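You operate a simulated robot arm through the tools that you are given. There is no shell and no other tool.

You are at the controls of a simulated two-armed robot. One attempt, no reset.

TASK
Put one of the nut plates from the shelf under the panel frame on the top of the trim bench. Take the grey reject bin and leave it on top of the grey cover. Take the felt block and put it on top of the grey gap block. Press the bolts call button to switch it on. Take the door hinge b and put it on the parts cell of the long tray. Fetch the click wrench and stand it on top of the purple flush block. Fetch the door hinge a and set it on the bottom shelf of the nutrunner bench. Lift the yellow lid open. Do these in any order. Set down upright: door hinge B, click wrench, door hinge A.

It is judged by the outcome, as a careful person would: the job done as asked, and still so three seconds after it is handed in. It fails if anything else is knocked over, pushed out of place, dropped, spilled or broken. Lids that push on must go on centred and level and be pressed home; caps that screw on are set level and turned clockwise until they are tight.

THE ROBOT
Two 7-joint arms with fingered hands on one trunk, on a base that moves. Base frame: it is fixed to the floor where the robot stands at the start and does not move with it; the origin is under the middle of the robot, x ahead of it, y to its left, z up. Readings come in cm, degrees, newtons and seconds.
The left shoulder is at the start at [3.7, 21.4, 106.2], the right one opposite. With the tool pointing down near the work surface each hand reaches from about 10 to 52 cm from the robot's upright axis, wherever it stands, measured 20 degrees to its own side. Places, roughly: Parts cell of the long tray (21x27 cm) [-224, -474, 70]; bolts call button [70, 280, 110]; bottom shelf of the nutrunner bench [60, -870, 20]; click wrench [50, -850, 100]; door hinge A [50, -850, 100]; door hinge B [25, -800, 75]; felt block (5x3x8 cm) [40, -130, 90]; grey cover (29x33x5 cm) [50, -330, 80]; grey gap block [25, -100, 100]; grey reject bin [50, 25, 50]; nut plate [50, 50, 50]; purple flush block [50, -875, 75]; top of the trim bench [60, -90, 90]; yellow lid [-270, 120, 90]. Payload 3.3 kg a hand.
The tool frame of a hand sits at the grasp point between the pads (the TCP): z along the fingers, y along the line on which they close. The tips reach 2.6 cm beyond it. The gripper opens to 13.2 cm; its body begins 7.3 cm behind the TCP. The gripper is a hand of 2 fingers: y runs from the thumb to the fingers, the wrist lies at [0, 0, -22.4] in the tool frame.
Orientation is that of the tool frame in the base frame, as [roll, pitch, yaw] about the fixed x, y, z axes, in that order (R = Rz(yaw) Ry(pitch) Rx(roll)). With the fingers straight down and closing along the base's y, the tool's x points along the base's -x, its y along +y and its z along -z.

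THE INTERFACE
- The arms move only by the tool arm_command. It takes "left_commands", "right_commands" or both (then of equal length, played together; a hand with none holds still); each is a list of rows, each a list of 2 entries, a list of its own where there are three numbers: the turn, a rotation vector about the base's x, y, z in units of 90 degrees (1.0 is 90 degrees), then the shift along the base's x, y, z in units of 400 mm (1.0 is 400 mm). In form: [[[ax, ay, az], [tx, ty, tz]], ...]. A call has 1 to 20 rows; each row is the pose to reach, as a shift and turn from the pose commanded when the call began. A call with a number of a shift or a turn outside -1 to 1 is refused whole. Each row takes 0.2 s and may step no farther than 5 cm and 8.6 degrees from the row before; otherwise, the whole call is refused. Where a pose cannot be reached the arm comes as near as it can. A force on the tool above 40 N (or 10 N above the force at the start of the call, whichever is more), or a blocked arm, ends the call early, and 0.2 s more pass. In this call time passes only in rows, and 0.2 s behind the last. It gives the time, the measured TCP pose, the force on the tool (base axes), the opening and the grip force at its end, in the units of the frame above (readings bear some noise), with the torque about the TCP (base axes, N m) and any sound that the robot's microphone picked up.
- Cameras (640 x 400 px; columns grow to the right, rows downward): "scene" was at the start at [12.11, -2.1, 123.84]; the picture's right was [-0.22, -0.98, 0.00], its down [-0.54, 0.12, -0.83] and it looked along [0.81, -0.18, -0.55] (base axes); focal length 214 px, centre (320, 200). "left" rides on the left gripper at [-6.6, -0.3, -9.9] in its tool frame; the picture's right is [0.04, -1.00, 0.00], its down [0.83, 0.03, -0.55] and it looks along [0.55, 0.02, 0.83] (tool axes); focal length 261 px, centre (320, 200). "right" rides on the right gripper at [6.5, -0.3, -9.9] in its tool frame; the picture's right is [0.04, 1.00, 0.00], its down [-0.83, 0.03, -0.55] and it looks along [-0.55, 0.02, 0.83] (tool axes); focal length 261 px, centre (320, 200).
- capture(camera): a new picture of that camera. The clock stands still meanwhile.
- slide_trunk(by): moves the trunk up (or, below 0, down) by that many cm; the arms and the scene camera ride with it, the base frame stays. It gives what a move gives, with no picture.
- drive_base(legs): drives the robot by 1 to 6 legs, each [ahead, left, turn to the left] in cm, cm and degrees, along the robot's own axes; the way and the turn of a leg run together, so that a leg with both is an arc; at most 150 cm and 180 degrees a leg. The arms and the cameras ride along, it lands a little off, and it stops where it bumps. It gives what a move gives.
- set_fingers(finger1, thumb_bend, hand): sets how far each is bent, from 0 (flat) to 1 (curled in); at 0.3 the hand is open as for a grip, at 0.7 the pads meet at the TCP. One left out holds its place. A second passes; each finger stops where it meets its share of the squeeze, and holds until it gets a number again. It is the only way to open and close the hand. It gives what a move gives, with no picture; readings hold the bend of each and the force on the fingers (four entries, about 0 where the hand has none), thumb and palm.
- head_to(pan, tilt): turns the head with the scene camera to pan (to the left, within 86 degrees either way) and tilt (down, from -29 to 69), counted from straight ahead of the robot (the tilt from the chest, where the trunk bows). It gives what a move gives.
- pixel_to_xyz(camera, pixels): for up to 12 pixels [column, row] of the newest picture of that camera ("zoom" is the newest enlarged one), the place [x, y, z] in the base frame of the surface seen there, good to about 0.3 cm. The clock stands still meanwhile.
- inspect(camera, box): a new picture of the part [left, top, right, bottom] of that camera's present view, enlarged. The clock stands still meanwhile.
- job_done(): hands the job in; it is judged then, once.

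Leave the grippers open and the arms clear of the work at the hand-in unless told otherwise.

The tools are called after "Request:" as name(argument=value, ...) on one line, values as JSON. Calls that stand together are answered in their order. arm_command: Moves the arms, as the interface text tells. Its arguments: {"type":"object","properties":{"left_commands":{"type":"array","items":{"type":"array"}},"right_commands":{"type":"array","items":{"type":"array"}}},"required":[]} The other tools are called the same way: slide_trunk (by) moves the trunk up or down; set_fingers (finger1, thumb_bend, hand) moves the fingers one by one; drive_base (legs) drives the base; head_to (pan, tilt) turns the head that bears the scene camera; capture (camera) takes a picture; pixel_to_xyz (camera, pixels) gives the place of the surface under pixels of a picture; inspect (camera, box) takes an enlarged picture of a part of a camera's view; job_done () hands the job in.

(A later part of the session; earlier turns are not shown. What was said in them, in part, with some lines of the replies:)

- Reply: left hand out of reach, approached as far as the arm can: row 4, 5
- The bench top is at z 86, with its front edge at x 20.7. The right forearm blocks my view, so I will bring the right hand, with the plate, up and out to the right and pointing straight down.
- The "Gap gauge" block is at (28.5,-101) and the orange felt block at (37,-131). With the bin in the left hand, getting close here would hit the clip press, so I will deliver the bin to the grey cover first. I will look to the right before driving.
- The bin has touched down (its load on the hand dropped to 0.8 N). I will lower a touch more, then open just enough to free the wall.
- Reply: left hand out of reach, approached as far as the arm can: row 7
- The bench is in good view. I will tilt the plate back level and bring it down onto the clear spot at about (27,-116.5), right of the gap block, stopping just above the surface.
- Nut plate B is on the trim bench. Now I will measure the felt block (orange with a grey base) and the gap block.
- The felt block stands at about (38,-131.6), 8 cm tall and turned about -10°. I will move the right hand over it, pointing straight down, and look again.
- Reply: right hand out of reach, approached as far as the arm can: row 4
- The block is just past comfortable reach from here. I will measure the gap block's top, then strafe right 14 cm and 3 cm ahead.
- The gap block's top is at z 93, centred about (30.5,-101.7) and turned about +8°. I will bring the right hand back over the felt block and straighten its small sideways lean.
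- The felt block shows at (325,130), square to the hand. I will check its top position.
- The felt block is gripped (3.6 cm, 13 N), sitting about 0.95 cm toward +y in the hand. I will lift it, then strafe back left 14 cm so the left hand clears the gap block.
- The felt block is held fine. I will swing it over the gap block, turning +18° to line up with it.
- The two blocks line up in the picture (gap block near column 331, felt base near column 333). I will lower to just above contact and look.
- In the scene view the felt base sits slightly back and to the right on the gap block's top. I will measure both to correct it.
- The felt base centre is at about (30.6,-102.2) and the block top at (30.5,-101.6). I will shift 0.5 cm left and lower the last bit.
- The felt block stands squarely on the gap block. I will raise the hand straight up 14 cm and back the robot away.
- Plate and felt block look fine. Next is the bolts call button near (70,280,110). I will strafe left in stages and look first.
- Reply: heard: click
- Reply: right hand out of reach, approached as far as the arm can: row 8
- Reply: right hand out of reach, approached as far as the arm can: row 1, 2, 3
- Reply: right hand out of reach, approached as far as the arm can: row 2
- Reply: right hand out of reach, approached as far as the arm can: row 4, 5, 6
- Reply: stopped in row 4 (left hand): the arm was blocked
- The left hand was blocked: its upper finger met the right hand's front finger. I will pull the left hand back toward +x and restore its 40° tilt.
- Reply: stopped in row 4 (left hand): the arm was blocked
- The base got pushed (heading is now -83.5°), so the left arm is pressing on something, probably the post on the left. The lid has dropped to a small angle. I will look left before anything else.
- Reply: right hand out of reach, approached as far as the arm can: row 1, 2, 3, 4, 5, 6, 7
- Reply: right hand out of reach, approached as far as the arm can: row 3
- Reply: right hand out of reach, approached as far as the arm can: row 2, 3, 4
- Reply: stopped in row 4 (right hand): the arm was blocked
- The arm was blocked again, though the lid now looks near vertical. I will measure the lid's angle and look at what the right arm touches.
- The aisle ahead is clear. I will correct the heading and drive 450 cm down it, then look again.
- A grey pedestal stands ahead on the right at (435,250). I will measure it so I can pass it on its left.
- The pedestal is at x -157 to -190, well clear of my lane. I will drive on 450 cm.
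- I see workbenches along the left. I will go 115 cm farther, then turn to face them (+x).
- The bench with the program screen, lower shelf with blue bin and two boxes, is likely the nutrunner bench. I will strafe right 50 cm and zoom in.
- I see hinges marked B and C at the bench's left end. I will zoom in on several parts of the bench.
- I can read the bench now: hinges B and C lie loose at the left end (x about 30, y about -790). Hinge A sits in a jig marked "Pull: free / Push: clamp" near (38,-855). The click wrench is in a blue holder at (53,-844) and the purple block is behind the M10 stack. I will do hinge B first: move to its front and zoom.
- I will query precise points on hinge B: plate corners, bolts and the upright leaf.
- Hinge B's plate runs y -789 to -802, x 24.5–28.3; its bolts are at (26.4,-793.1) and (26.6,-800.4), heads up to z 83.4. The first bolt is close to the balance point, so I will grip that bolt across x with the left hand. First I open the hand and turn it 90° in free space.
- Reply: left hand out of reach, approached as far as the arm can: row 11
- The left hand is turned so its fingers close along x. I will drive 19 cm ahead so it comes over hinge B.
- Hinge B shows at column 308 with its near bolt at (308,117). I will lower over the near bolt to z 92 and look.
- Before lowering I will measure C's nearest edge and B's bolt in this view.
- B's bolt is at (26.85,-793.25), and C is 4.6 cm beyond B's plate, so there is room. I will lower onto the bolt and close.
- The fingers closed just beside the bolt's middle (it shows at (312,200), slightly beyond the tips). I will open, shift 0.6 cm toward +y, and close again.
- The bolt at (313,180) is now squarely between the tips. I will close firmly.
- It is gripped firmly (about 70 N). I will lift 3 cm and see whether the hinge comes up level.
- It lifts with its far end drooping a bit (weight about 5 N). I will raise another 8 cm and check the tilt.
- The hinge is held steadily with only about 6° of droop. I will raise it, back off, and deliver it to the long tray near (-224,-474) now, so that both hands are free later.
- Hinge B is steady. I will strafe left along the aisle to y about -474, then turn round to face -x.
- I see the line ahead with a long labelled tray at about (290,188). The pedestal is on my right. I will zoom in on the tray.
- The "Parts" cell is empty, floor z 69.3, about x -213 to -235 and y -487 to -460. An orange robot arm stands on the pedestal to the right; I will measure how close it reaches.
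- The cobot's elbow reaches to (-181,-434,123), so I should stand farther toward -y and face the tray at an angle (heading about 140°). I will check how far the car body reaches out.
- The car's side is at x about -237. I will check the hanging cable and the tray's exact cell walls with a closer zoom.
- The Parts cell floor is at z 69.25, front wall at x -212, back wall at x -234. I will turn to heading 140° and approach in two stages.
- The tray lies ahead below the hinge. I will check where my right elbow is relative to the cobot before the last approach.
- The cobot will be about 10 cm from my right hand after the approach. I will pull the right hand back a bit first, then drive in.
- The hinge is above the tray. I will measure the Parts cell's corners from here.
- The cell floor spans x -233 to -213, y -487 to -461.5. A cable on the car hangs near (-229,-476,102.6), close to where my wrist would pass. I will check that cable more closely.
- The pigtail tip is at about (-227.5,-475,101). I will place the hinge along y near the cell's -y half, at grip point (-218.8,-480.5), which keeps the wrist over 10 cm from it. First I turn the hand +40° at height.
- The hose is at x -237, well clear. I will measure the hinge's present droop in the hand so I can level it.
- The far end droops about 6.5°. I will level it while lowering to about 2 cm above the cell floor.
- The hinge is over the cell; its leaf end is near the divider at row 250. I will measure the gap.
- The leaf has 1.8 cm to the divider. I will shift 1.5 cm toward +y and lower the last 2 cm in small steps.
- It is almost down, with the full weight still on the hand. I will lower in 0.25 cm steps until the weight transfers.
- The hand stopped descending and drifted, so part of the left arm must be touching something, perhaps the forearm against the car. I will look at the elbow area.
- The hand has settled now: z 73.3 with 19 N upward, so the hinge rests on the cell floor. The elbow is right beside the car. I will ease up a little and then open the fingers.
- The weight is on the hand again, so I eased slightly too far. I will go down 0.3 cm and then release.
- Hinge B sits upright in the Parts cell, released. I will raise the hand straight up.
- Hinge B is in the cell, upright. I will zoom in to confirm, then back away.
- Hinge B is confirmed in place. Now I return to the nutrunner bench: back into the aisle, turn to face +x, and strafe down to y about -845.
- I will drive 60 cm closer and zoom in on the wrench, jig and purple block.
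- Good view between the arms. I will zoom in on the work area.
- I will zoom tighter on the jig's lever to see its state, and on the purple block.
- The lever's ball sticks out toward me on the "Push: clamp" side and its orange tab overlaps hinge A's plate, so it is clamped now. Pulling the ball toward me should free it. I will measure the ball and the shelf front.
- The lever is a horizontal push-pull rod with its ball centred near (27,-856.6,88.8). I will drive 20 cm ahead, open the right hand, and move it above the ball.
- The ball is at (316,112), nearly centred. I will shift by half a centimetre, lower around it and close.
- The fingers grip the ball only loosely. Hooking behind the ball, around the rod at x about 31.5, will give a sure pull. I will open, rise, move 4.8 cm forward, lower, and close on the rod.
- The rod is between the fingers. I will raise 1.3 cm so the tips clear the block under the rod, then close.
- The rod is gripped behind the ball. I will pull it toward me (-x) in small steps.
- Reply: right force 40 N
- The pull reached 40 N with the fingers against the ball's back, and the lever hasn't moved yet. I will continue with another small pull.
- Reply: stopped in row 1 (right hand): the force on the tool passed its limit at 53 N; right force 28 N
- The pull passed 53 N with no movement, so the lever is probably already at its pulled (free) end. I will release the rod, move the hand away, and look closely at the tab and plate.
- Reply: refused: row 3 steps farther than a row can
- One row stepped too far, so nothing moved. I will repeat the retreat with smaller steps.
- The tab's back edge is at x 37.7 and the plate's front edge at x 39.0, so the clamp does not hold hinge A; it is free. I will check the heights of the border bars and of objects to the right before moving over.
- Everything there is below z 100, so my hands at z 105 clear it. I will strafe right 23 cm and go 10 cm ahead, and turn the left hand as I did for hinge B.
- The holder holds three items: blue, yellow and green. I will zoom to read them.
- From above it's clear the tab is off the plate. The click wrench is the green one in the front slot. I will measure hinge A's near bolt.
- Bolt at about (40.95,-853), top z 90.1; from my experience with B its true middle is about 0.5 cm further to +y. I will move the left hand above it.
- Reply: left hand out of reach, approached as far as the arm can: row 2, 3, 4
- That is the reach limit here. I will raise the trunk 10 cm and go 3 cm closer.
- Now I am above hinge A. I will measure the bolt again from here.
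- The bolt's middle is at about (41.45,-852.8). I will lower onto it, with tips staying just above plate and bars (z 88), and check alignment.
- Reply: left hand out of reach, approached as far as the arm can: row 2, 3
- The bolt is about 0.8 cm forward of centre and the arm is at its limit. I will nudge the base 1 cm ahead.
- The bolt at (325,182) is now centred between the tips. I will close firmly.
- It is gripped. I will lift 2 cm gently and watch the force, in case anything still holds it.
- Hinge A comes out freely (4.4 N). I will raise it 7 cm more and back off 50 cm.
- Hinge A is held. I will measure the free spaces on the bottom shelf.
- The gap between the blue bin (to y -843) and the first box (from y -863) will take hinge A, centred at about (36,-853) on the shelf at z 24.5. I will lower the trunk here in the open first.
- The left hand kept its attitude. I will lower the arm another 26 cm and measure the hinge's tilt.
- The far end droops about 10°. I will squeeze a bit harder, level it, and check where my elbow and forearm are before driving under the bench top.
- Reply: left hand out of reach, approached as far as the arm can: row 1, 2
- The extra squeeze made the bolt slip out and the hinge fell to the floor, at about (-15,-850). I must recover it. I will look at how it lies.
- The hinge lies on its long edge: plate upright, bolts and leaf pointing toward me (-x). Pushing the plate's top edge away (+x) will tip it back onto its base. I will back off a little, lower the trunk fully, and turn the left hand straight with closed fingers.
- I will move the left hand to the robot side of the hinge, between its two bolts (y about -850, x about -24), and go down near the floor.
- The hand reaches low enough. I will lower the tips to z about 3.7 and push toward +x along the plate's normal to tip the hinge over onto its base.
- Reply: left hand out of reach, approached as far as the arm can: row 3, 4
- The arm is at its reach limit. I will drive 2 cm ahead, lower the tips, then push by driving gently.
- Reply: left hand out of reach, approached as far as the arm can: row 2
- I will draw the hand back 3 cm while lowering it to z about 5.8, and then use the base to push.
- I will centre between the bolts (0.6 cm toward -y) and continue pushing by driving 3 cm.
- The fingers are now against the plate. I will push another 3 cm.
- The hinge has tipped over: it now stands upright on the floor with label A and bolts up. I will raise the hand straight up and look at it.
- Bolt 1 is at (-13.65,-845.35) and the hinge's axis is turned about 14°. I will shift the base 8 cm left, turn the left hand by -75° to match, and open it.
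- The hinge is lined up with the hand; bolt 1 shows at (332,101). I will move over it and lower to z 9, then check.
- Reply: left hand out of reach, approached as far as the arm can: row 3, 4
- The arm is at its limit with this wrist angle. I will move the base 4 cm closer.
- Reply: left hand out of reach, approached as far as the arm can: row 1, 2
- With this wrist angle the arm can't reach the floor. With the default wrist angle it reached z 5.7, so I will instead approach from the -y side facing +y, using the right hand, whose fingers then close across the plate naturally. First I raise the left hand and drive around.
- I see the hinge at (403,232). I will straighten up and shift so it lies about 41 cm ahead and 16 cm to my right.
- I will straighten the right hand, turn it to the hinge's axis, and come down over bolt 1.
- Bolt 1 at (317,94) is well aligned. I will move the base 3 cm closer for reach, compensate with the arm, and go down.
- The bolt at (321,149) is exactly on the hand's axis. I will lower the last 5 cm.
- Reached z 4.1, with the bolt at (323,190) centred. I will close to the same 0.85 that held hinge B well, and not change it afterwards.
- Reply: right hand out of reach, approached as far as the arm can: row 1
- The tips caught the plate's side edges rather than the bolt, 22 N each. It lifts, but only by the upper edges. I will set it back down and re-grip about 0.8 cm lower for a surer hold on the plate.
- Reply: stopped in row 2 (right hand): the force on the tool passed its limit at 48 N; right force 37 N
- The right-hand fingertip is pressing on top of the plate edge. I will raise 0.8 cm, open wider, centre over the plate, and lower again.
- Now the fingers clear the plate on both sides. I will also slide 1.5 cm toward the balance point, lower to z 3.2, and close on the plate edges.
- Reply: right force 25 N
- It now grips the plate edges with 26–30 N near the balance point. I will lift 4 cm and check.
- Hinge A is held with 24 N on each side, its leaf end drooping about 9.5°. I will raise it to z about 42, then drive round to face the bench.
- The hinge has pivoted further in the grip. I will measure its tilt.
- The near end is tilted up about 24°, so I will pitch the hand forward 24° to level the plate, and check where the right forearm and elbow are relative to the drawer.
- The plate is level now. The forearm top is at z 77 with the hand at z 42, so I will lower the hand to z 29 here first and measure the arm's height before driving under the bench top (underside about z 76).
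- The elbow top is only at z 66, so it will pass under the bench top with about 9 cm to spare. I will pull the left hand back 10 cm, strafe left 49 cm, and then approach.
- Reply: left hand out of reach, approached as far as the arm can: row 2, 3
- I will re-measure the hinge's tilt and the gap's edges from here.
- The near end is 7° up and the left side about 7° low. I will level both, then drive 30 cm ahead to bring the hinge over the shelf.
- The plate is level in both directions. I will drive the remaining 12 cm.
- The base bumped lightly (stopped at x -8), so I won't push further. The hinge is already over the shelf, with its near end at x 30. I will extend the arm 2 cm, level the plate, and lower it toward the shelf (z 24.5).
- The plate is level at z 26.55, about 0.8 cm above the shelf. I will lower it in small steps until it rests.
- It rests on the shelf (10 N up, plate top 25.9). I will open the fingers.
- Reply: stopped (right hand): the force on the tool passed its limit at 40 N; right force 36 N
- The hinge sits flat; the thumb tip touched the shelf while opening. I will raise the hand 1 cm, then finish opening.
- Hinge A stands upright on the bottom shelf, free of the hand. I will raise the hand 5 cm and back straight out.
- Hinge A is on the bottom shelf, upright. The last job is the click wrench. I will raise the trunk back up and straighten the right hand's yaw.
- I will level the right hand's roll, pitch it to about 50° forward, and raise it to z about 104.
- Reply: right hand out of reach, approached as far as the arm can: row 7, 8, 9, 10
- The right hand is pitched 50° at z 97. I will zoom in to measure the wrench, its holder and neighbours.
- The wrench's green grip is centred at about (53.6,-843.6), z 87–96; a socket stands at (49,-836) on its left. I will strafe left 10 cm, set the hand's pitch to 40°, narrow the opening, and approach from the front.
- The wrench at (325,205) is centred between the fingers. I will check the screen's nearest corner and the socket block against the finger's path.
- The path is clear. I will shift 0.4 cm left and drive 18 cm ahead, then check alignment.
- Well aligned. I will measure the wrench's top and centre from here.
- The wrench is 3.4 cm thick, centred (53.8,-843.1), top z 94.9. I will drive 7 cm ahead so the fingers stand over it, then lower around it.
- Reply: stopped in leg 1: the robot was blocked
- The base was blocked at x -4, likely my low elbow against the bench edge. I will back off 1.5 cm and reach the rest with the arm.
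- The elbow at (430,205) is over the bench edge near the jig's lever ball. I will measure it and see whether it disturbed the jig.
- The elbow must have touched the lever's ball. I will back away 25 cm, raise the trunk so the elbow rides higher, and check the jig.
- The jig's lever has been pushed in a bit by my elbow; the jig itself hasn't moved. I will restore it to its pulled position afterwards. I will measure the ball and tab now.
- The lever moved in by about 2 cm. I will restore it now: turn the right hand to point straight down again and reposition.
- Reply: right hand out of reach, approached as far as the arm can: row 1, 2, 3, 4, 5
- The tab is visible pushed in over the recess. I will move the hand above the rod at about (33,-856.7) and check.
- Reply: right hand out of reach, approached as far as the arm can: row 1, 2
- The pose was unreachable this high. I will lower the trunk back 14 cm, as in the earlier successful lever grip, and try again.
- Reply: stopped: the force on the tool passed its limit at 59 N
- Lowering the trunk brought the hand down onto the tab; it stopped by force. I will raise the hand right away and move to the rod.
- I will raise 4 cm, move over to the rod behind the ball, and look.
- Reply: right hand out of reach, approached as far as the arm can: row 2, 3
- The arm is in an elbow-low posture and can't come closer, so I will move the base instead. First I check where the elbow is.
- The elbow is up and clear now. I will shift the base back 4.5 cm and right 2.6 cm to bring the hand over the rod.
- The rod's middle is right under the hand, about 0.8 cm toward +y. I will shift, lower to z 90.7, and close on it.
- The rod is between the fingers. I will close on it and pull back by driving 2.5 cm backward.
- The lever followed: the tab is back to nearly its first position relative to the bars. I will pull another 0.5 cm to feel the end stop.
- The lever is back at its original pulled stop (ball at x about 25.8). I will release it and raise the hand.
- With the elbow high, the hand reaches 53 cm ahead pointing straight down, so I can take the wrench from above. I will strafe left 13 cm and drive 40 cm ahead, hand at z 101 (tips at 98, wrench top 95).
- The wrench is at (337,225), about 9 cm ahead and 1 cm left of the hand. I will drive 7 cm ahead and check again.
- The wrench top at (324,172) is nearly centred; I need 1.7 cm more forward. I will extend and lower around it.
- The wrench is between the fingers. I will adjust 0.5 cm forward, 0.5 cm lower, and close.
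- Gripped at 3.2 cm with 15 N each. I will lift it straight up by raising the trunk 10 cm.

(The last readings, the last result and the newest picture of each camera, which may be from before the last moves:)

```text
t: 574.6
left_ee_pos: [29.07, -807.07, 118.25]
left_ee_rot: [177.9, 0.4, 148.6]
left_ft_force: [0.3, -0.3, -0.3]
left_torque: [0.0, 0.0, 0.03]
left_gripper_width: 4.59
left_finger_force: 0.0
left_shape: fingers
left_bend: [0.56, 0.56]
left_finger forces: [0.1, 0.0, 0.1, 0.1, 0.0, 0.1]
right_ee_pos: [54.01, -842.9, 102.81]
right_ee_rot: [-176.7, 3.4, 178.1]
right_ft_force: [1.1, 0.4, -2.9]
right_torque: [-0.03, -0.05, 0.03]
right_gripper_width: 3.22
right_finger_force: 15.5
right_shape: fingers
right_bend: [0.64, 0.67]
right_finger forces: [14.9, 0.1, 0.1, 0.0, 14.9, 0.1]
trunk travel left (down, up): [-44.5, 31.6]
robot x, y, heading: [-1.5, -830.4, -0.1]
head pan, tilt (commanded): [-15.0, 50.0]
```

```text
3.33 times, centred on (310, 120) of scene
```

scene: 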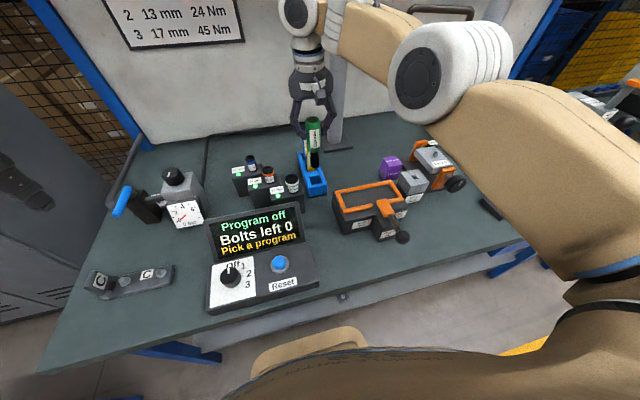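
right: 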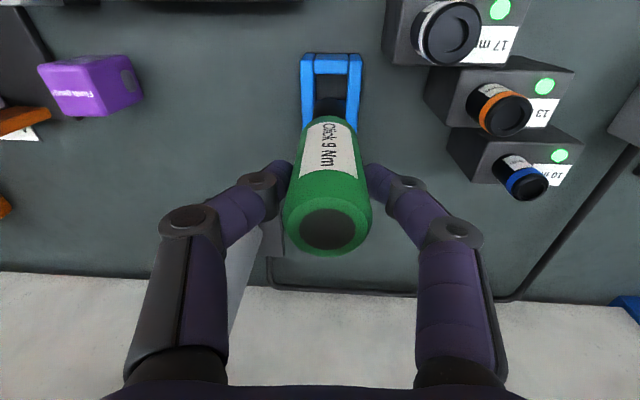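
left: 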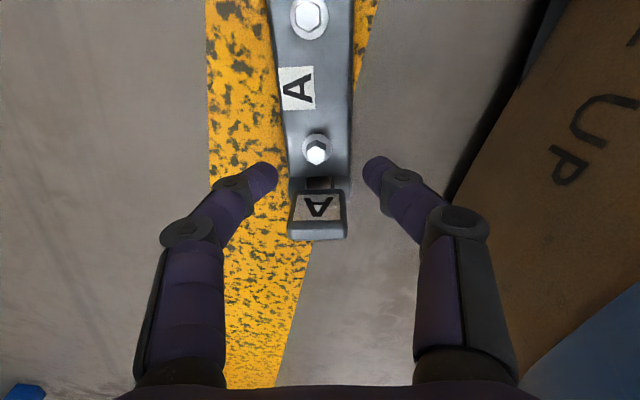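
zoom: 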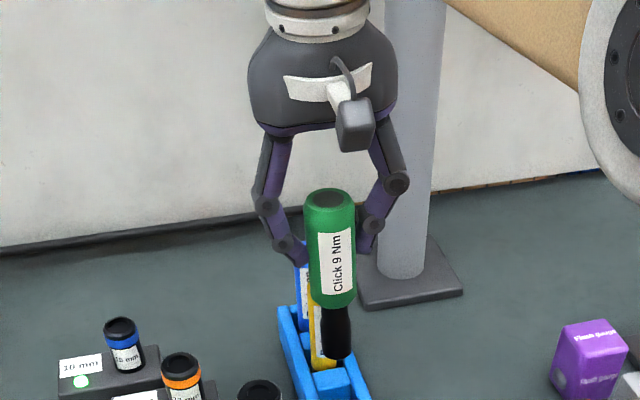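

The wrench is out: a green handle with a thick black foot with a flat end. I will measure its bottom relative to the hand and the purple block's top.

Request:
pixel_to_xyz(camera="zoom", pixels=[[338, 352], [336, 340], [335, 315], [330, 200], [332, 290], [590, 340], [600, 350], [570, 335], [610, 330], [585, 370]])

Request:
inspect(camera="scene", box=[360, 130, 470, 220])

Request:
pixel_to_xyz(camera="zoom", pixels=[[150, 160], [120, 170], [185, 140], [230, 165], [160, 190], [180, 155], [140, 145], [200, 180], [170, 230], [280, 190]])

```text
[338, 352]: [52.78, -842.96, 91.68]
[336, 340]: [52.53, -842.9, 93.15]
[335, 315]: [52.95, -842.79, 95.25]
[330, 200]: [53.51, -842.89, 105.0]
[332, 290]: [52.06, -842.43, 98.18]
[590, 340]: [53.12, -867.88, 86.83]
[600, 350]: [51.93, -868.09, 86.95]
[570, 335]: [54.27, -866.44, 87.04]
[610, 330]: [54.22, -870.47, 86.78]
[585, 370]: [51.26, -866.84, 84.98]
```

```text
4.44 times, centred on (415, 175) of scene
```

zoom: 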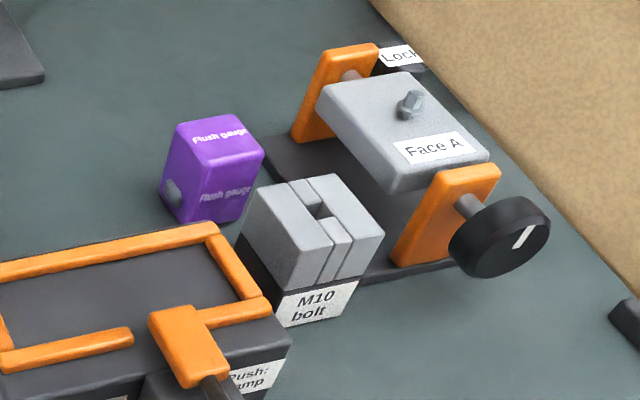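

```text
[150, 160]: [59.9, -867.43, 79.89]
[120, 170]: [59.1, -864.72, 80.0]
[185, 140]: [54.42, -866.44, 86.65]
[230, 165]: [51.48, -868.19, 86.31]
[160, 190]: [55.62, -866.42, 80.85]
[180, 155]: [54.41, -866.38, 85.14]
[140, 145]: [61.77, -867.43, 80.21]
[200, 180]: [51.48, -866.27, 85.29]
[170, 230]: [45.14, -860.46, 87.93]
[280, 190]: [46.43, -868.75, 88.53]
```

I will query the purple block's top corners precisely.

Request:
pixel_to_xyz(camera="zoom", pixels=[[184, 130], [208, 122], [232, 118], [246, 135], [258, 149], [235, 157], [210, 162], [196, 146], [220, 140], [240, 190]])

```text
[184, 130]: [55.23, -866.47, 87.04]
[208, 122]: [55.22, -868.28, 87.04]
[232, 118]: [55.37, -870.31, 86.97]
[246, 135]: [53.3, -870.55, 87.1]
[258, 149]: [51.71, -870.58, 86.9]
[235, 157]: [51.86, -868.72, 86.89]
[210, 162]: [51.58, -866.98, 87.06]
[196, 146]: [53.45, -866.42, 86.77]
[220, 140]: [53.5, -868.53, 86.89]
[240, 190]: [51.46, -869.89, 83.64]
```

The purple top spans x 51.5–55.4 and y -866.4 to -870.6, z 87.0, centre (53.45,-868.5). Before strafing over I will check the nutrunner post and beam positions against the hand's path.

Request:
pixel_to_xyz(camera="scene", pixels=[[338, 100], [340, 60], [338, 140], [430, 12], [350, 148], [410, 10], [335, 20]])

Request:
head_to(pan=-25, tilt=25)

Request:
capture(camera="scene")

```text
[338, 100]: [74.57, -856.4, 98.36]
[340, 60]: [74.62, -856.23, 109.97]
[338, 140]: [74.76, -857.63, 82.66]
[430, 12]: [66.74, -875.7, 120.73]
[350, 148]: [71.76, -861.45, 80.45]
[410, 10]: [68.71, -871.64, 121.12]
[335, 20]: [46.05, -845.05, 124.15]
```

```text
t: 575.5
left_ee_pos: [29.14, -807.19, 118.25]
left_ee_rot: [177.9, 0.4, 148.6]
left_ft_force: [0.4, 0.5, -0.2]
left_torque: [0.0, 0.01, 0.01]
left_gripper_width: 4.61
left_finger_force: 0.0
left_shape: fingers
left_bend: [0.56, 0.56]
left_finger forces: [0.0, 0.0, 0.1, 0.0, 0.0, 0.1]
right_ee_pos: [53.97, -842.89, 102.84]
right_ee_rot: [-176.6, 3.3, 178.1]
right_ft_force: [0.5, -0.5, -3.5]
right_torque: [0.01, 0.02, 0.01]
right_gripper_width: 3.23
right_finger_force: 15.0
right_shape: fingers
right_bend: [0.64, 0.67]
right_finger forces: [14.9, 0.1, 0.0, 0.1, 14.9, 0.0]
trunk travel left (down, up): [-44.5, 31.6]
robot x, y, heading: [-1.3, -830.26, -0.1]
head pan, tilt (commanded): [-25.0, 25.0]
```

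```text
taken
```

scene: 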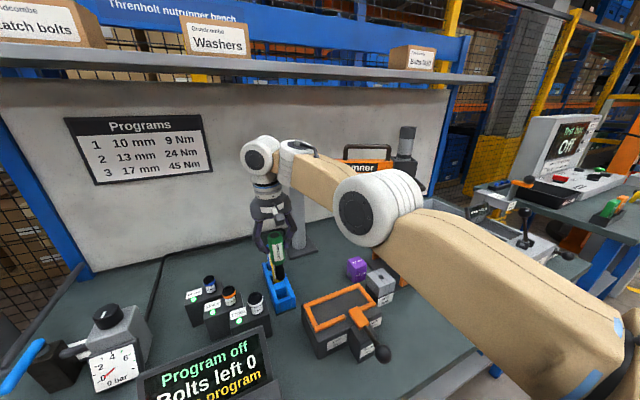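

The post (x 74) and beam (x 66+) stay clear of the hand, which reaches to about x 61. I will strafe right 25.5 cm to bring the wrench over the purple block.

Request:
drive_base(legs=[[0, -15, 0]])

Request:
drive_base(legs=[[0, -10.5, 0]])

Request:
head_to(pan=-15, tilt=42)

Request:
capture(camera="scene")

Request:
capture(camera="right")

```text
t: 576.9
left_ee_pos: [29.28, -822.38, 118.29]
left_ee_rot: [177.7, 0.4, 148.3]
left_ft_force: [0.1, -0.2, -0.2]
left_torque: [0.02, 0.03, 0.03]
left_gripper_width: 4.59
left_finger_force: 0.1
left_shape: fingers
left_bend: [0.56, 0.56]
left_finger forces: [0.1, 0.0, 0.0, 0.1, 0.0, 0.1]
right_ee_pos: [53.96, -858.36, 102.97]
right_ee_rot: [-176.7, 3.3, 177.7]
right_ft_force: [-0.9, -0.4, -3.6]
right_torque: [-0.01, 0.02, -0.03]
right_gripper_width: 3.25
right_finger_force: 15.1
right_shape: fingers
right_bend: [0.64, 0.67]
right_finger forces: [15.0, 0.1, 0.1, 0.1, 14.9, 0.1]
trunk travel left (down, up): [-44.5, 31.6]
robot x, y, heading: [-1.83, -844.9, -0.5]
head pan, tilt (commanded): [-25.0, 25.0]
```

```text
t: 578.1
left_ee_pos: [29.01, -833.0, 118.34]
left_ee_rot: [177.8, 0.4, 148.5]
left_ft_force: [-0.4, -0.6, 0.0]
left_torque: [0.08, 0.02, -0.02]
left_gripper_width: 4.58
left_finger_force: 0.1
left_shape: fingers
left_bend: [0.56, 0.56]
left_finger forces: [0.0, 0.0, 0.1, 0.0, 0.0, 0.0]
right_ee_pos: [53.75, -868.79, 102.93]
right_ee_rot: [-176.7, 3.3, 178.0]
right_ft_force: [-0.4, -0.7, -2.9]
right_torque: [-0.01, 0.01, -0.01]
right_gripper_width: 3.24
right_finger_force: 15.2
right_shape: fingers
right_bend: [0.64, 0.67]
right_finger forces: [14.9, 0.0, 0.0, 0.1, 14.8, 0.0]
trunk travel left (down, up): [-44.5, 31.6]
robot x, y, heading: [-1.34, -855.93, 0.1]
head pan, tilt (commanded): [-25.0, 25.0]
```

```text
t: 578.9
left_ee_pos: [29.06, -832.87, 118.33]
left_ee_rot: [177.9, 0.4, 148.6]
left_ft_force: [0.2, 0.1, -0.2]
left_torque: [-0.05, -0.01, 0.01]
left_gripper_width: 4.6
left_finger_force: 0.2
left_shape: fingers
left_bend: [0.56, 0.56]
left_finger forces: [0.0, 0.0, 0.1, 0.0, 0.0, 0.1]
right_ee_pos: [53.82, -868.73, 102.92]
right_ee_rot: [-176.6, 3.4, 177.9]
right_ft_force: [-0.2, 0.2, -3.0]
right_torque: [-0.05, 0.02, 0.0]
right_gripper_width: 3.21
right_finger_force: 15.1
right_shape: fingers
right_bend: [0.64, 0.67]
right_finger forces: [15.0, 0.1, 0.1, 0.1, 14.8, 0.0]
trunk travel left (down, up): [-44.5, 31.6]
robot x, y, heading: [-1.71, -855.41, -0.1]
head pan, tilt (commanded): [-15.0, 42.0]
```

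```text
taken
```

scene: 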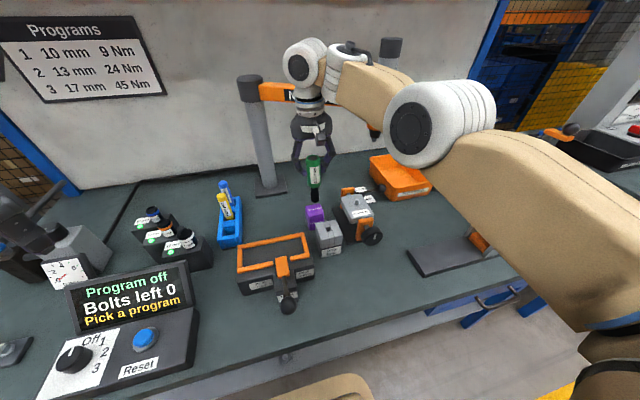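

```text
taken
```

right: 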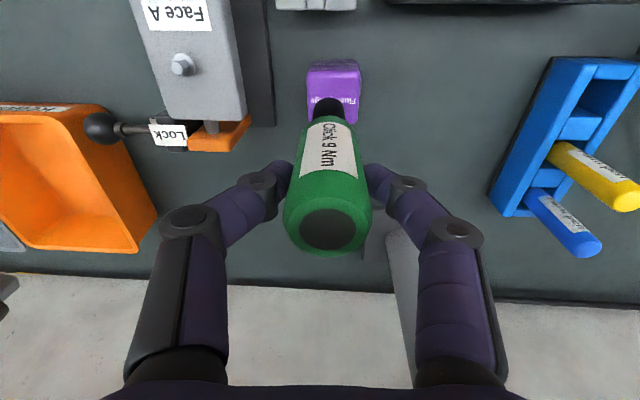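

The wrench is above the purple block. I will zoom in and measure its foot and the block for fine alignment.

Request:
inspect(camera="scene", box=[280, 140, 370, 260])

Request:
pixel_to_xyz(camera="zoom", pixels=[[302, 195], [300, 180], [292, 190], [312, 190], [303, 165], [303, 130], [300, 215], [270, 230], [330, 215], [320, 205]])

```text
3.33 times, centred on (325, 200) of scene
```

zoom: 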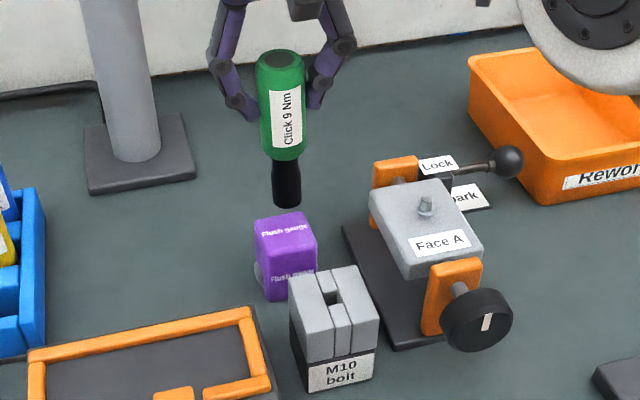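

```text
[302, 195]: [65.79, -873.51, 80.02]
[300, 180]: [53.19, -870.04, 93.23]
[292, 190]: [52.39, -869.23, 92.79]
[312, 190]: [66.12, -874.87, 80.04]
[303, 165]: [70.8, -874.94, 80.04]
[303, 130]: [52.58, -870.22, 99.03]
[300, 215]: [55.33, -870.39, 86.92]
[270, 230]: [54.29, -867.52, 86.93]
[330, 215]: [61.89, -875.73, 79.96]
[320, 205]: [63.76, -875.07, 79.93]
```

I will query the foot's centre line at column 287.

Request:
pixel_to_xyz(camera="zoom", pixels=[[287, 202], [287, 190], [287, 175], [275, 185], [299, 185], [287, 205], [262, 225], [305, 216], [314, 238], [268, 248], [288, 232]])

```text
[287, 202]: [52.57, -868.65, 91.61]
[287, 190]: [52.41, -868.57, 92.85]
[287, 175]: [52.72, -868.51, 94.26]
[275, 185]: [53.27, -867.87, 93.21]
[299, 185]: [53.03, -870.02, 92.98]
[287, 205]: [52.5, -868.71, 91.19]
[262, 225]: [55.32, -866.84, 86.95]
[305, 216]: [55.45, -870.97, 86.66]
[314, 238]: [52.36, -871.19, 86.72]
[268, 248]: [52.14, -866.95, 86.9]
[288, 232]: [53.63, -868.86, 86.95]
```

The foot's centre is (53.6,-868.9) and the block's about (53.6,-868.8), so it is well aligned. The bottom is at z 91.1. I will lower the trunk 3.4 cm and check.

Request:
slide_trunk(by=-3.4)

Request:
inspect(camera="scene", box=[280, 140, 370, 260])

Request:
capture(camera="right")

```text
t: 579.6
left_ee_pos: [29.13, -832.88, 114.86]
left_ee_rot: [177.9, 0.5, 148.4]
left_ft_force: [1.0, -0.5, -0.5]
left_torque: [0.01, -0.01, -0.02]
left_gripper_width: 4.6
left_finger_force: 0.2
left_shape: fingers
left_bend: [0.56, 0.56]
left_finger forces: [0.0, 0.1, 0.1, 0.1, 0.1, 0.0]
right_ee_pos: [53.83, -868.78, 99.6]
right_ee_rot: [-176.7, 3.4, 177.9]
right_ft_force: [-1.1, -0.5, -3.4]
right_torque: [-0.04, 0.0, -0.01]
right_gripper_width: 3.21
right_finger_force: 14.8
right_shape: fingers
right_bend: [0.64, 0.67]
right_finger forces: [15.0, 0.1, 0.1, 0.0, 14.9, 0.0]
trunk travel left (down, up): [-41.1, 35.0]
robot x, y, heading: [-1.68, -855.67, -0.1]
head pan, tilt (commanded): [-15.0, 42.0]
```

```text
3.33 times, centred on (325, 200) of scene
```

zoom: 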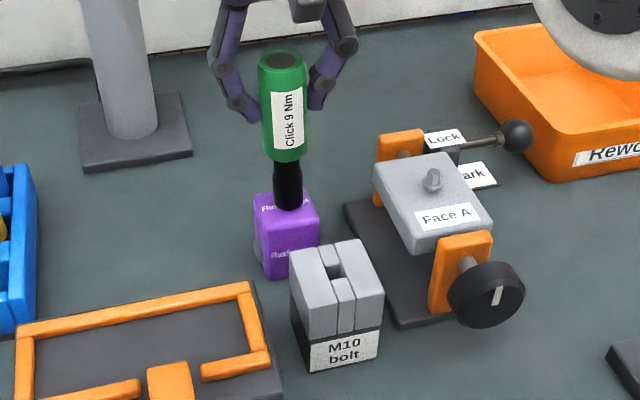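

```text
taken
```

right: 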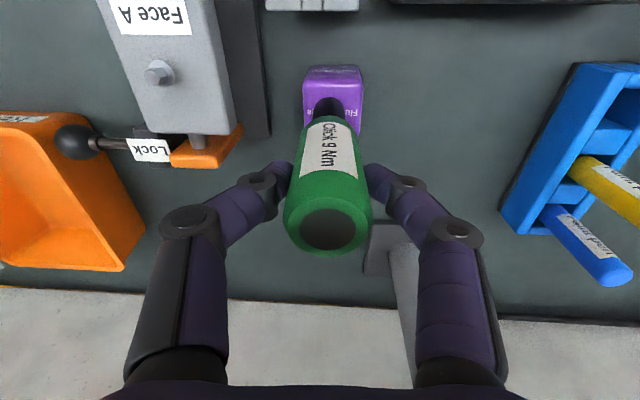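

The foot sits over the middle of the purple top. I will lower in 0.2 cm steps and feel for contact.

Request:
arm_command(right_commands=[[[0, 0, 0], [0, 0, -0.005]], [[0, 0, 0], [0, 0, -0.01]]])

Request:
arm_command(right_commands=[[[0, 0, 0], [0, 0, -0.005]]])

Request:
inspect(camera="scene", box=[290, 170, 350, 240])

```text
t: 580.2
left_ee_pos: [28.95, -832.81, 114.83]
left_ee_rot: [177.9, 0.4, 148.4]
left_ft_force: [0.6, 0.4, -0.3]
left_torque: [0.01, 0.0, 0.01]
left_gripper_width: 4.59
left_finger_force: 0.2
left_shape: fingers
left_bend: [0.56, 0.56]
left_finger forces: [0.1, 0.0, 0.0, 0.0, 0.0, 0.1]
right_ee_pos: [53.94, -868.72, 99.18]
right_ee_rot: [-176.6, 3.5, 177.9]
right_ft_force: [0.1, -0.1, -3.1]
right_torque: [0.02, -0.02, -0.01]
right_gripper_width: 3.2
right_finger_force: 15.4
right_shape: fingers
right_bend: [0.64, 0.67]
right_finger forces: [15.0, 0.0, 0.0, 0.0, 14.8, 0.0]
trunk travel left (down, up): [-41.1, 35.0]
robot x, y, heading: [-1.97, -855.88, -0.5]
head pan, tilt (commanded): [-15.0, 42.0]
```

```text
t: 580.6
left_ee_pos: [29.03, -832.85, 114.98]
left_ee_rot: [177.9, 0.5, 148.5]
left_ft_force: [-0.4, -0.2, -0.1]
left_torque: [0.0, 0.01, 0.0]
left_gripper_width: 4.6
left_finger_force: 0.1
left_shape: fingers
left_bend: [0.56, 0.56]
left_finger forces: [0.0, 0.1, 0.1, 0.0, 0.1, 0.1]
right_ee_pos: [53.86, -868.8, 98.9]
right_ee_rot: [-176.6, 3.5, 177.9]
right_ft_force: [0.3, -0.8, 6.0]
right_torque: [-0.04, -0.03, 0.04]
right_gripper_width: 3.21
right_finger_force: 16.8
right_shape: fingers
right_bend: [0.65, 0.67]
right_finger forces: [15.8, 0.0, 0.1, 0.0, 17.1, 0.1]
trunk travel left (down, up): [-41.1, 35.0]
robot x, y, heading: [-1.65, -855.75, -0.4]
head pan, tilt (commanded): [-15.0, 42.0]
```

```text
5.71 times, centred on (320, 205) of scene
```

zoom: 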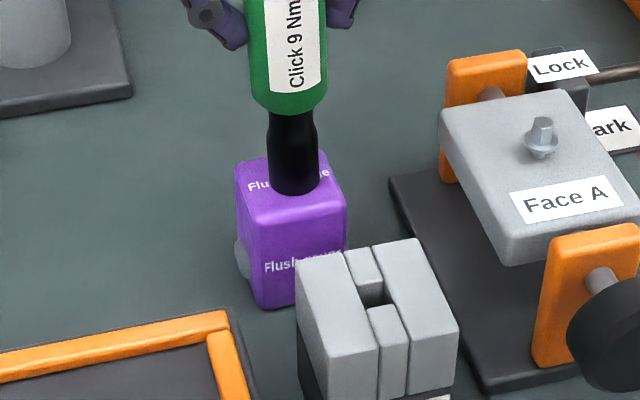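

Contact reads 6 N, with the foot in the middle of the block's top. I will check that the wrench is vertical before releasing.

Request:
pixel_to_xyz(camera="zoom", pixels=[[288, 20], [288, 60], [288, 100], [292, 130], [293, 160], [294, 180], [258, 60], [322, 60], [272, 150], [314, 150]])

Request:
inspect(camera="scene", box=[280, 130, 360, 230])

```text
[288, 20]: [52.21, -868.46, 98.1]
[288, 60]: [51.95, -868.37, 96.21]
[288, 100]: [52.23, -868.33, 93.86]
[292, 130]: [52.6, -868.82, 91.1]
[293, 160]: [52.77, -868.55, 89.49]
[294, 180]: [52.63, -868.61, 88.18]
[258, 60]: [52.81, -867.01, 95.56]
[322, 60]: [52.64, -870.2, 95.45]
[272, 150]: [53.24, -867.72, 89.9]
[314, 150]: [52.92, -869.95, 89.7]
```

```text
4.00 times, centred on (320, 180) of scene
```

zoom: 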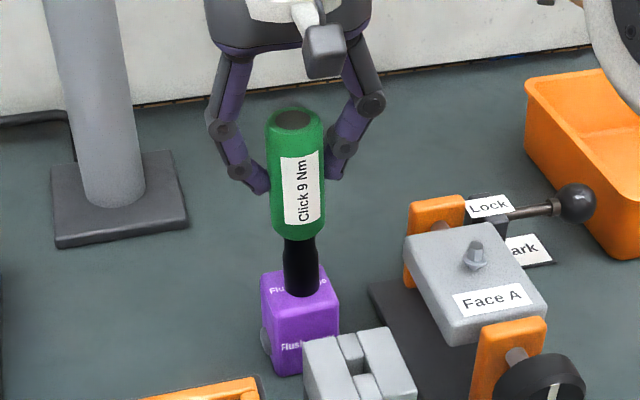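

The wrench leans about 2° in y. I will lift 0.4 cm, straighten it, and set it down again.

Request:
arm_command(right_commands=[[[0, 0, 0], [0, 0, 0.01]], [[0.026, 0, 0], [0, -0.011, 0.01]]])

Request:
inspect(camera="scene", box=[290, 160, 350, 230])

Request:
pixel_to_xyz(camera="zoom", pixels=[[258, 110], [322, 110], [290, 110], [272, 200], [314, 200], [293, 205], [293, 230], [240, 235], [325, 215], [345, 260], [255, 270]])

```text
t: 581.2
left_ee_pos: [29.11, -832.87, 114.83]
left_ee_rot: [177.8, 0.4, 148.5]
left_ft_force: [-0.7, -0.1, -0.4]
left_torque: [0.01, -0.04, -0.02]
left_gripper_width: 4.6
left_finger_force: 0.1
left_shape: fingers
left_bend: [0.56, 0.56]
left_finger forces: [0.0, 0.0, 0.0, 0.0, 0.0, 0.0]
right_ee_pos: [53.77, -869.19, 99.31]
right_ee_rot: [-179.0, 3.2, 177.8]
right_ft_force: [0.3, -0.2, -3.0]
right_torque: [0.0, 0.01, -0.04]
right_gripper_width: 3.23
right_finger_force: 15.3
right_shape: fingers
right_bend: [0.65, 0.67]
right_finger forces: [15.4, 0.1, 0.0, 0.0, 15.4, 0.0]
trunk travel left (down, up): [-41.1, 35.0]
robot x, y, heading: [-1.33, -855.8, -0.2]
head pan, tilt (commanded): [-15.0, 42.0]
```

```text
5.71 times, centred on (320, 195) of scene
```

zoom: 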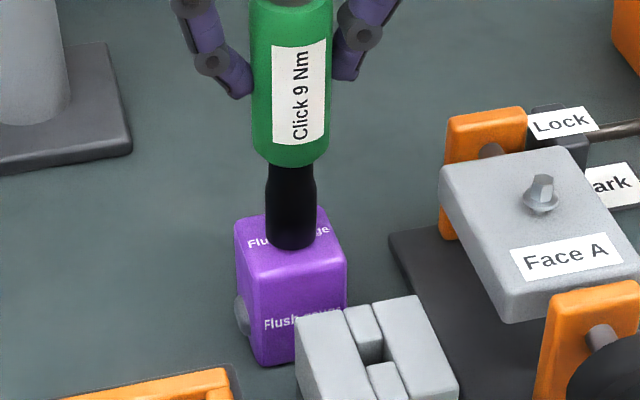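

```text
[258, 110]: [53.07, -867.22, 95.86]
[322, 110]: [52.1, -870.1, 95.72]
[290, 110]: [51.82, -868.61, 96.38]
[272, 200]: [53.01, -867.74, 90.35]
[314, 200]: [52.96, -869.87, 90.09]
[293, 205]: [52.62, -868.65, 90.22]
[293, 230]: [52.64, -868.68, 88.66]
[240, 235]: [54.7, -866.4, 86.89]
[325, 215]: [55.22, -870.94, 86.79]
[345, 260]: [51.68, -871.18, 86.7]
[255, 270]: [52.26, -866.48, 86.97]
```

It is vertical now, and its foot is centred at (53.7,-868.75) over the block. I will lower it to contact again.

Request:
arm_command(right_commands=[[[0, 0, 0], [0, 0, -0.008]], [[0, 0, 0], [0, 0, -0.012]]])

Request:
inspect(camera="scene", box=[290, 160, 350, 230])

```text
t: 581.8
left_ee_pos: [29.03, -832.68, 114.84]
left_ee_rot: [177.9, 0.5, 148.5]
left_ft_force: [0.2, 0.4, 1.0]
left_torque: [0.03, 0.01, 0.0]
left_gripper_width: 4.61
left_finger_force: 0.0
left_shape: fingers
left_bend: [0.56, 0.56]
left_finger forces: [0.0, 0.0, 0.1, 0.0, 0.0, 0.1]
right_ee_pos: [53.92, -869.17, 99.02]
right_ee_rot: [-179.0, 3.5, 177.7]
right_ft_force: [-0.3, 1.3, 3.3]
right_torque: [0.01, -0.02, 0.02]
right_gripper_width: 3.23
right_finger_force: 15.7
right_shape: fingers
right_bend: [0.65, 0.67]
right_finger forces: [16.2, 0.1, 0.1, 0.0, 15.4, 0.0]
trunk travel left (down, up): [-41.1, 35.0]
robot x, y, heading: [-1.57, -855.92, -0.3]
head pan, tilt (commanded): [-15.0, 42.0]
```

```text
5.71 times, centred on (320, 195) of scene
```

zoom: 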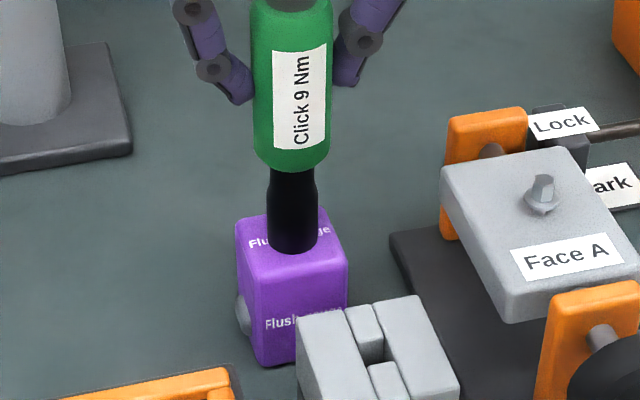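

Light contact (3.3 N) and upright. I will open both fingers slightly and evenly.

Request:
set_fingers(hand="right", finger1=0.58, thumb_bend=0.6)

Request:
inspect(camera="scene", box=[280, 130, 360, 230])

Request:
capture(camera="right")

```text
t: 582.8
left_ee_pos: [29.01, -832.86, 114.8]
left_ee_rot: [177.9, 0.5, 148.5]
left_ft_force: [-0.6, 0.0, 0.3]
left_torque: [-0.01, 0.04, -0.01]
left_gripper_width: 4.62
left_finger_force: 0.0
left_shape: fingers
left_bend: [0.56, 0.56]
left_finger forces: [0.0, 0.0, 0.0, 0.0, 0.0, 0.0]
right_ee_pos: [53.84, -869.24, 98.84]
right_ee_rot: [-179.1, 3.3, 177.8]
right_ft_force: [-0.2, 0.6, 0.1]
right_torque: [0.0, 0.0, 0.0]
right_gripper_width: 3.86
right_finger_force: 0.2
right_shape: fingers
right_bend: [0.57, 0.6]
right_finger forces: [0.5, 0.0, 0.1, 0.1, 0.1, 0.1]
trunk travel left (down, up): [-41.1, 35.0]
robot x, y, heading: [-1.46, -855.61, -0.3]
head pan, tilt (commanded): [-15.0, 42.0]
```

```text
4.00 times, centred on (320, 180) of scene
```

zoom: 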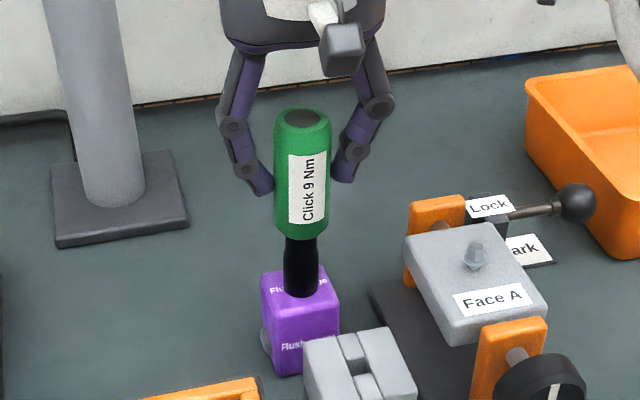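

```text
taken
```

right: 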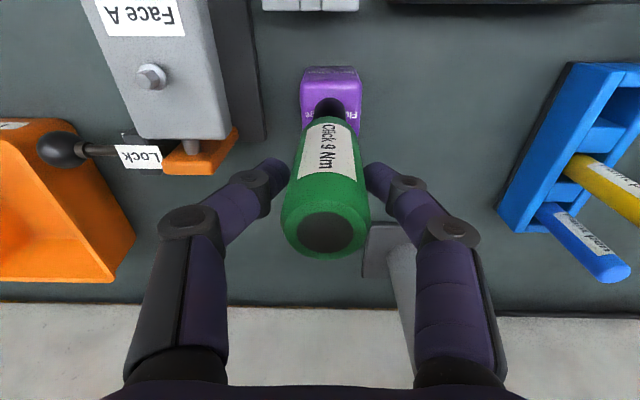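

Released; a finger still reads 0.5 N. I will check whether the wrench stands truly upright or leans on a finger.

Request:
pixel_to_xyz(camera="zoom", pixels=[[276, 170], [328, 170], [302, 170], [303, 220], [285, 265], [317, 265], [300, 265], [300, 285], [303, 118]])

Request:
pixel_to_xyz(camera="right", pixels=[[325, 230], [290, 200], [365, 200], [327, 120], [327, 150], [327, 105]])

```text
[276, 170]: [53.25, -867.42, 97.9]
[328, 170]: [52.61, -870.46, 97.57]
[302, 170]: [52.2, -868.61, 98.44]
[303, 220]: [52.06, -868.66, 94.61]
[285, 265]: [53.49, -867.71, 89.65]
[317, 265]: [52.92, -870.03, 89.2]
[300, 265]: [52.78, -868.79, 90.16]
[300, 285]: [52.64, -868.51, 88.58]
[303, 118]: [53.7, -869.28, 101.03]
```

```text
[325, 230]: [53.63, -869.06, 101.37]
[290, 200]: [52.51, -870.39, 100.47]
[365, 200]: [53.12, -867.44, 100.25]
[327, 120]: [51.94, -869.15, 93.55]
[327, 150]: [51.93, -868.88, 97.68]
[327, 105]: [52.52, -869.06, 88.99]
```

It stands upright (centre line within half a degree). I will open the fingers fully clear and raise straight up with the trunk.

Request:
set_fingers(hand="right", finger1=0.5, thumb_bend=0.52)

Request:
capture(camera="right")

Request:
slide_trunk(by=12)

Request:
inspect(camera="scene", box=[260, 120, 400, 260])

```text
t: 583.8
left_ee_pos: [29.02, -832.78, 114.89]
left_ee_rot: [177.8, 0.4, 148.6]
left_ft_force: [0.4, 0.2, 0.1]
left_torque: [0.0, 0.0, -0.01]
left_gripper_width: 4.62
left_finger_force: 0.0
left_shape: fingers
left_bend: [0.56, 0.56]
left_finger forces: [0.1, 0.0, 0.0, 0.0, 0.0, 0.1]
right_ee_pos: [53.83, -869.25, 98.93]
right_ee_rot: [-179.0, 3.3, 177.7]
right_ft_force: [0.4, 0.0, 0.0]
right_torque: [0.01, -0.01, 0.0]
right_gripper_width: 6.23
right_finger_force: 0.0
right_shape: fingers
right_bend: [0.5, 0.52]
right_finger forces: [0.0, 0.0, 0.0, 0.0, 0.1, 0.0]
trunk travel left (down, up): [-41.1, 35.0]
robot x, y, heading: [-1.52, -855.67, -0.4]
head pan, tilt (commanded): [-15.0, 42.0]
```

```text
taken
```

right: 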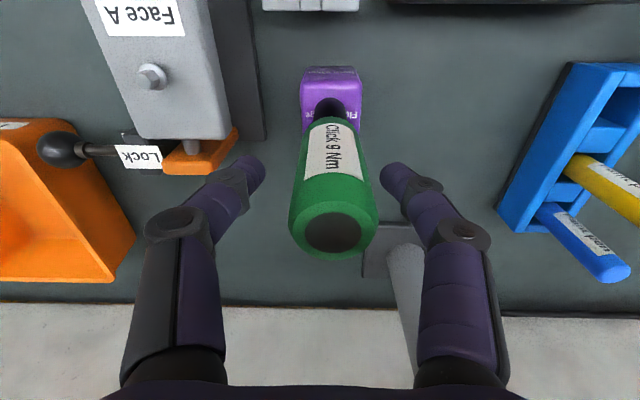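

```text
t: 585.3
left_ee_pos: [28.96, -832.81, 126.89]
left_ee_rot: [177.9, 0.3, 148.5]
left_ft_force: [-0.2, 1.1, -0.6]
left_torque: [0.0, 0.0, 0.0]
left_gripper_width: 4.6
left_finger_force: 0.0
left_shape: fingers
left_bend: [0.56, 0.56]
left_finger forces: [0.1, 0.0, 0.0, 0.1, 0.1, 0.0]
right_ee_pos: [53.86, -869.25, 110.75]
right_ee_rot: [-178.9, 3.3, 177.8]
right_ft_force: [0.2, -0.1, 1.5]
right_torque: [0.0, 0.02, -0.02]
right_gripper_width: 6.23
right_finger_force: 0.0
right_shape: fingers
right_bend: [0.5, 0.52]
right_finger forces: [0.0, 0.1, 0.0, 0.0, 0.1, 0.0]
trunk travel left (down, up): [-53.1, 23.0]
robot x, y, heading: [-1.79, -855.83, -0.3]
head pan, tilt (commanded): [-15.0, 42.0]
```

```text
2.86 times, centred on (330, 190) of scene
```

zoom: 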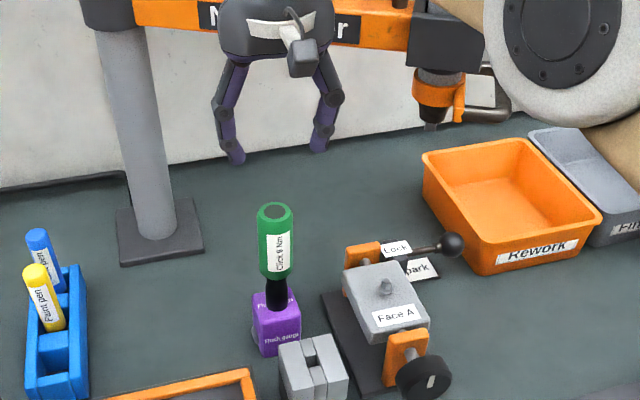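

The click wrench stands on the purple block, and the hand is clear above it. I will back straight away 55 cm.

Request:
drive_base(legs=[[-55, 0, 0]])

Request:
head_to(pan=-8, tilt=35)

Request:
capture(camera="scene")

Request:
inspect(camera="scene", box=[160, 110, 420, 290])

```text
t: 588.5
left_ee_pos: [-26.13, -832.68, 126.79]
left_ee_rot: [177.9, 0.5, 148.3]
left_ft_force: [-0.3, 0.5, -0.1]
left_torque: [0.0, 0.02, 0.0]
left_gripper_width: 4.62
left_finger_force: 0.0
left_shape: fingers
left_bend: [0.56, 0.56]
left_finger forces: [0.1, 0.1, 0.1, 0.0, 0.0, 0.0]
right_ee_pos: [-1.41, -869.09, 110.83]
right_ee_rot: [-179.0, 3.3, 177.6]
right_ft_force: [-0.7, -0.9, 0.9]
right_torque: [-0.03, 0.03, -0.02]
right_gripper_width: 6.28
right_finger_force: 0.1
right_shape: fingers
right_bend: [0.5, 0.52]
right_finger forces: [0.1, 0.0, 0.0, 0.0, 0.0, 0.0]
trunk travel left (down, up): [-53.1, 23.0]
robot x, y, heading: [-56.84, -856.06, -0.3]
head pan, tilt (commanded): [-15.0, 42.0]
```

```text
t: 589.2
left_ee_pos: [-26.03, -832.67, 126.89]
left_ee_rot: [177.8, 0.4, 148.3]
left_ft_force: [-0.3, 0.1, 0.5]
left_torque: [-0.01, -0.01, 0.01]
left_gripper_width: 4.61
left_finger_force: 0.0
left_shape: fingers
left_bend: [0.56, 0.56]
left_finger forces: [0.0, 0.1, 0.0, 0.1, 0.1, 0.0]
right_ee_pos: [-1.35, -869.08, 110.9]
right_ee_rot: [-179.0, 3.3, 177.7]
right_ft_force: [-0.1, 0.0, -0.3]
right_torque: [-0.03, -0.02, -0.01]
right_gripper_width: 6.26
right_finger_force: 0.1
right_shape: fingers
right_bend: [0.5, 0.52]
right_finger forces: [0.0, 0.0, 0.0, 0.0, 0.0, 0.1]
trunk travel left (down, up): [-53.1, 23.0]
robot x, y, heading: [-56.69, -855.39, -0.2]
head pan, tilt (commanded): [-8.0, 35.0]
```

```text
taken
```

scene: 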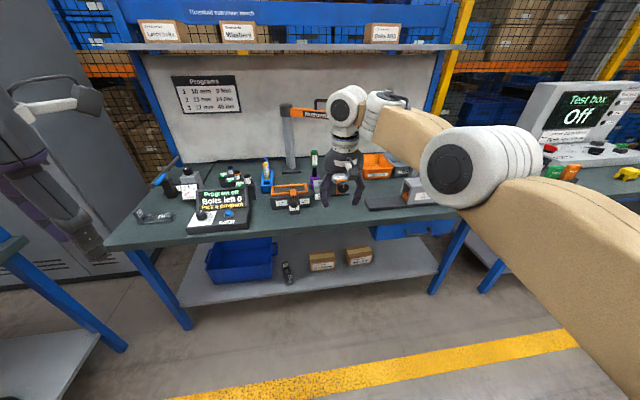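

```text
2.22 times, centred on (290, 200) of scene
```

zoom: 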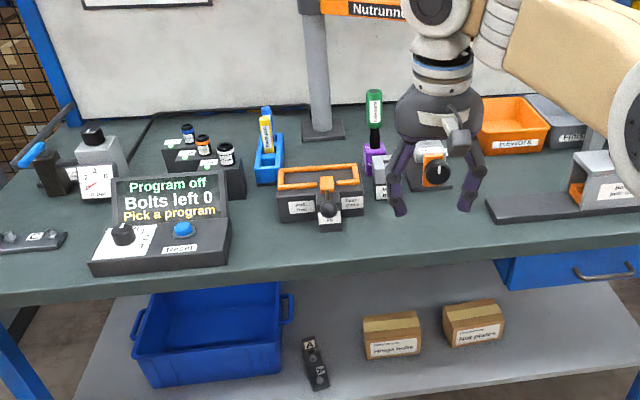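

Everything here is in place: wrench on the purple block, hinge A on the bottom shelf, lever back at its stop. I will open both grippers fully, with the arms clear in the aisle.

Request:
set_fingers(hand="right", finger1=0.3, thumb_bend=0.3)

Request:
set_fingers(hand="left", finger1=0.3, thumb_bend=0.3)

Request:
inspect(camera="scene", box=[240, 130, 350, 290])

```text
t: 590.2
left_ee_pos: [-26.03, -832.6, 126.83]
left_ee_rot: [177.9, 0.4, 148.2]
left_ft_force: [-0.2, -0.7, 0.1]
left_torque: [-0.04, -0.02, -0.01]
left_gripper_width: 4.62
left_finger_force: 0.1
left_shape: fingers
left_bend: [0.56, 0.56]
left_finger forces: [0.1, 0.0, 0.0, 0.1, 0.0, 0.0]
right_ee_pos: [-1.47, -869.08, 110.89]
right_ee_rot: [-178.9, 3.3, 177.6]
right_ft_force: [0.1, -0.5, 0.7]
right_torque: [0.01, 0.0, 0.0]
right_gripper_width: 13.28
right_finger_force: 0.1
right_shape: fingers
right_bend: [0.3, 0.3]
right_finger forces: [0.0, 0.0, 0.1, 0.1, 0.1, 0.1]
trunk travel left (down, up): [-53.1, 23.0]
robot x, y, heading: [-56.88, -855.58, -0.3]
head pan, tilt (commanded): [-8.0, 35.0]
```

```text
t: 591.2
left_ee_pos: [-26.03, -832.46, 126.87]
left_ee_rot: [177.9, 0.5, 148.3]
left_ft_force: [-0.7, -0.7, 0.3]
left_torque: [-0.04, 0.02, 0.01]
left_gripper_width: 13.3
left_finger_force: 0.1
left_shape: fingers
left_bend: [0.3, 0.3]
left_finger forces: [0.1, 0.1, 0.0, 0.0, 0.0, 0.1]
right_ee_pos: [-1.35, -869.07, 110.76]
right_ee_rot: [-178.9, 3.3, 177.6]
right_ft_force: [0.3, 0.3, -0.6]
right_torque: [0.0, 0.03, 0.0]
right_gripper_width: 13.27
right_finger_force: 0.0
right_shape: fingers
right_bend: [0.3, 0.3]
right_finger forces: [0.0, 0.0, 0.1, 0.0, 0.0, 0.0]
trunk travel left (down, up): [-53.1, 23.0]
robot x, y, heading: [-56.69, -855.54, -0.5]
head pan, tilt (commanded): [-8.0, 35.0]
```

```text
2.50 times, centred on (295, 210) of scene
```

zoom: 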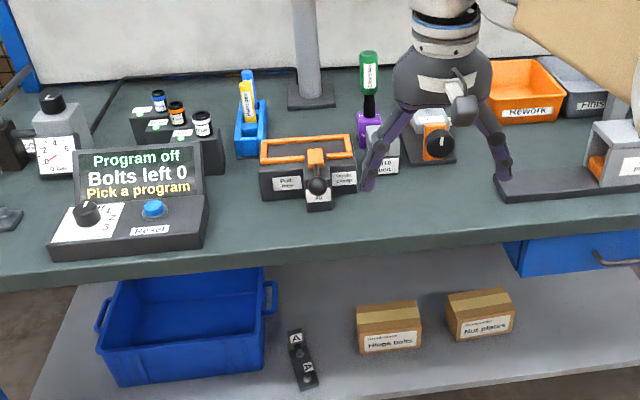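

All eight tasks look done. The wrench stands upright on the purple block, hinge A is upright on the bottom shelf, and both grippers are open and clear. I am handing the job in.

One mishap to report: I dropped hinge A on the floor while carrying it, then recovered it and set it down. My elbow also pushed the hinge jig's lever in, and I pulled it back to its stop.

The yellow lid was last seen standing open at about 90°; I have not gone back to check it since.

Request:
job_done()

```text
The job is handed in.
```

I finished all eight tasks and handed the job in, but not cleanly: hinge A was dropped once on the way.

| Task | Where it was left |
|---|---|
| Nut plate | Plate B lies on top of the trim bench. |
| Grey reject bin | On the grey cover, behind its handle. |
| Felt block | On top of the grey gap block. |
| Bolts call button | Pressed; it clicked and its lamp stayed on. |
| Door hinge B | Upright in the Parts cell of the long tray. |
| Click wrench | Standing upright on the purple flush block. |
| Door hinge A | Upright on the bottom shelf of the nutrunner bench. |
| Yellow lid | Open at about 90°, held by its own hinge. |

- **Hinge A dropped:** I squeezed harder while carrying it and it slipped out, falling about 30 cm to the floor. I tipped it upright, picked it up again and set it on the shelf. I saw no damage, but I did not inspect it closely.
- **Hinge jig lever:** my elbow pushed the lever on the nutrunner bench in by about 2 cm, and the hand later pressed on its tab. I pulled the lever back to its original stop, and the jig itself did not look moved.
- **Arm contacts:** at the yellow lid my elbow pressed against the post beside the bench. At the tray it was right beside the car and the arm caught for a moment. The base also bumped something at the nutrunner bench. I saw nothing out of place afterwards.
- **Not rechecked:** I did not go back to the earlier stations before handing in. The lid was still up when I last saw it, a few seconds after I let go.
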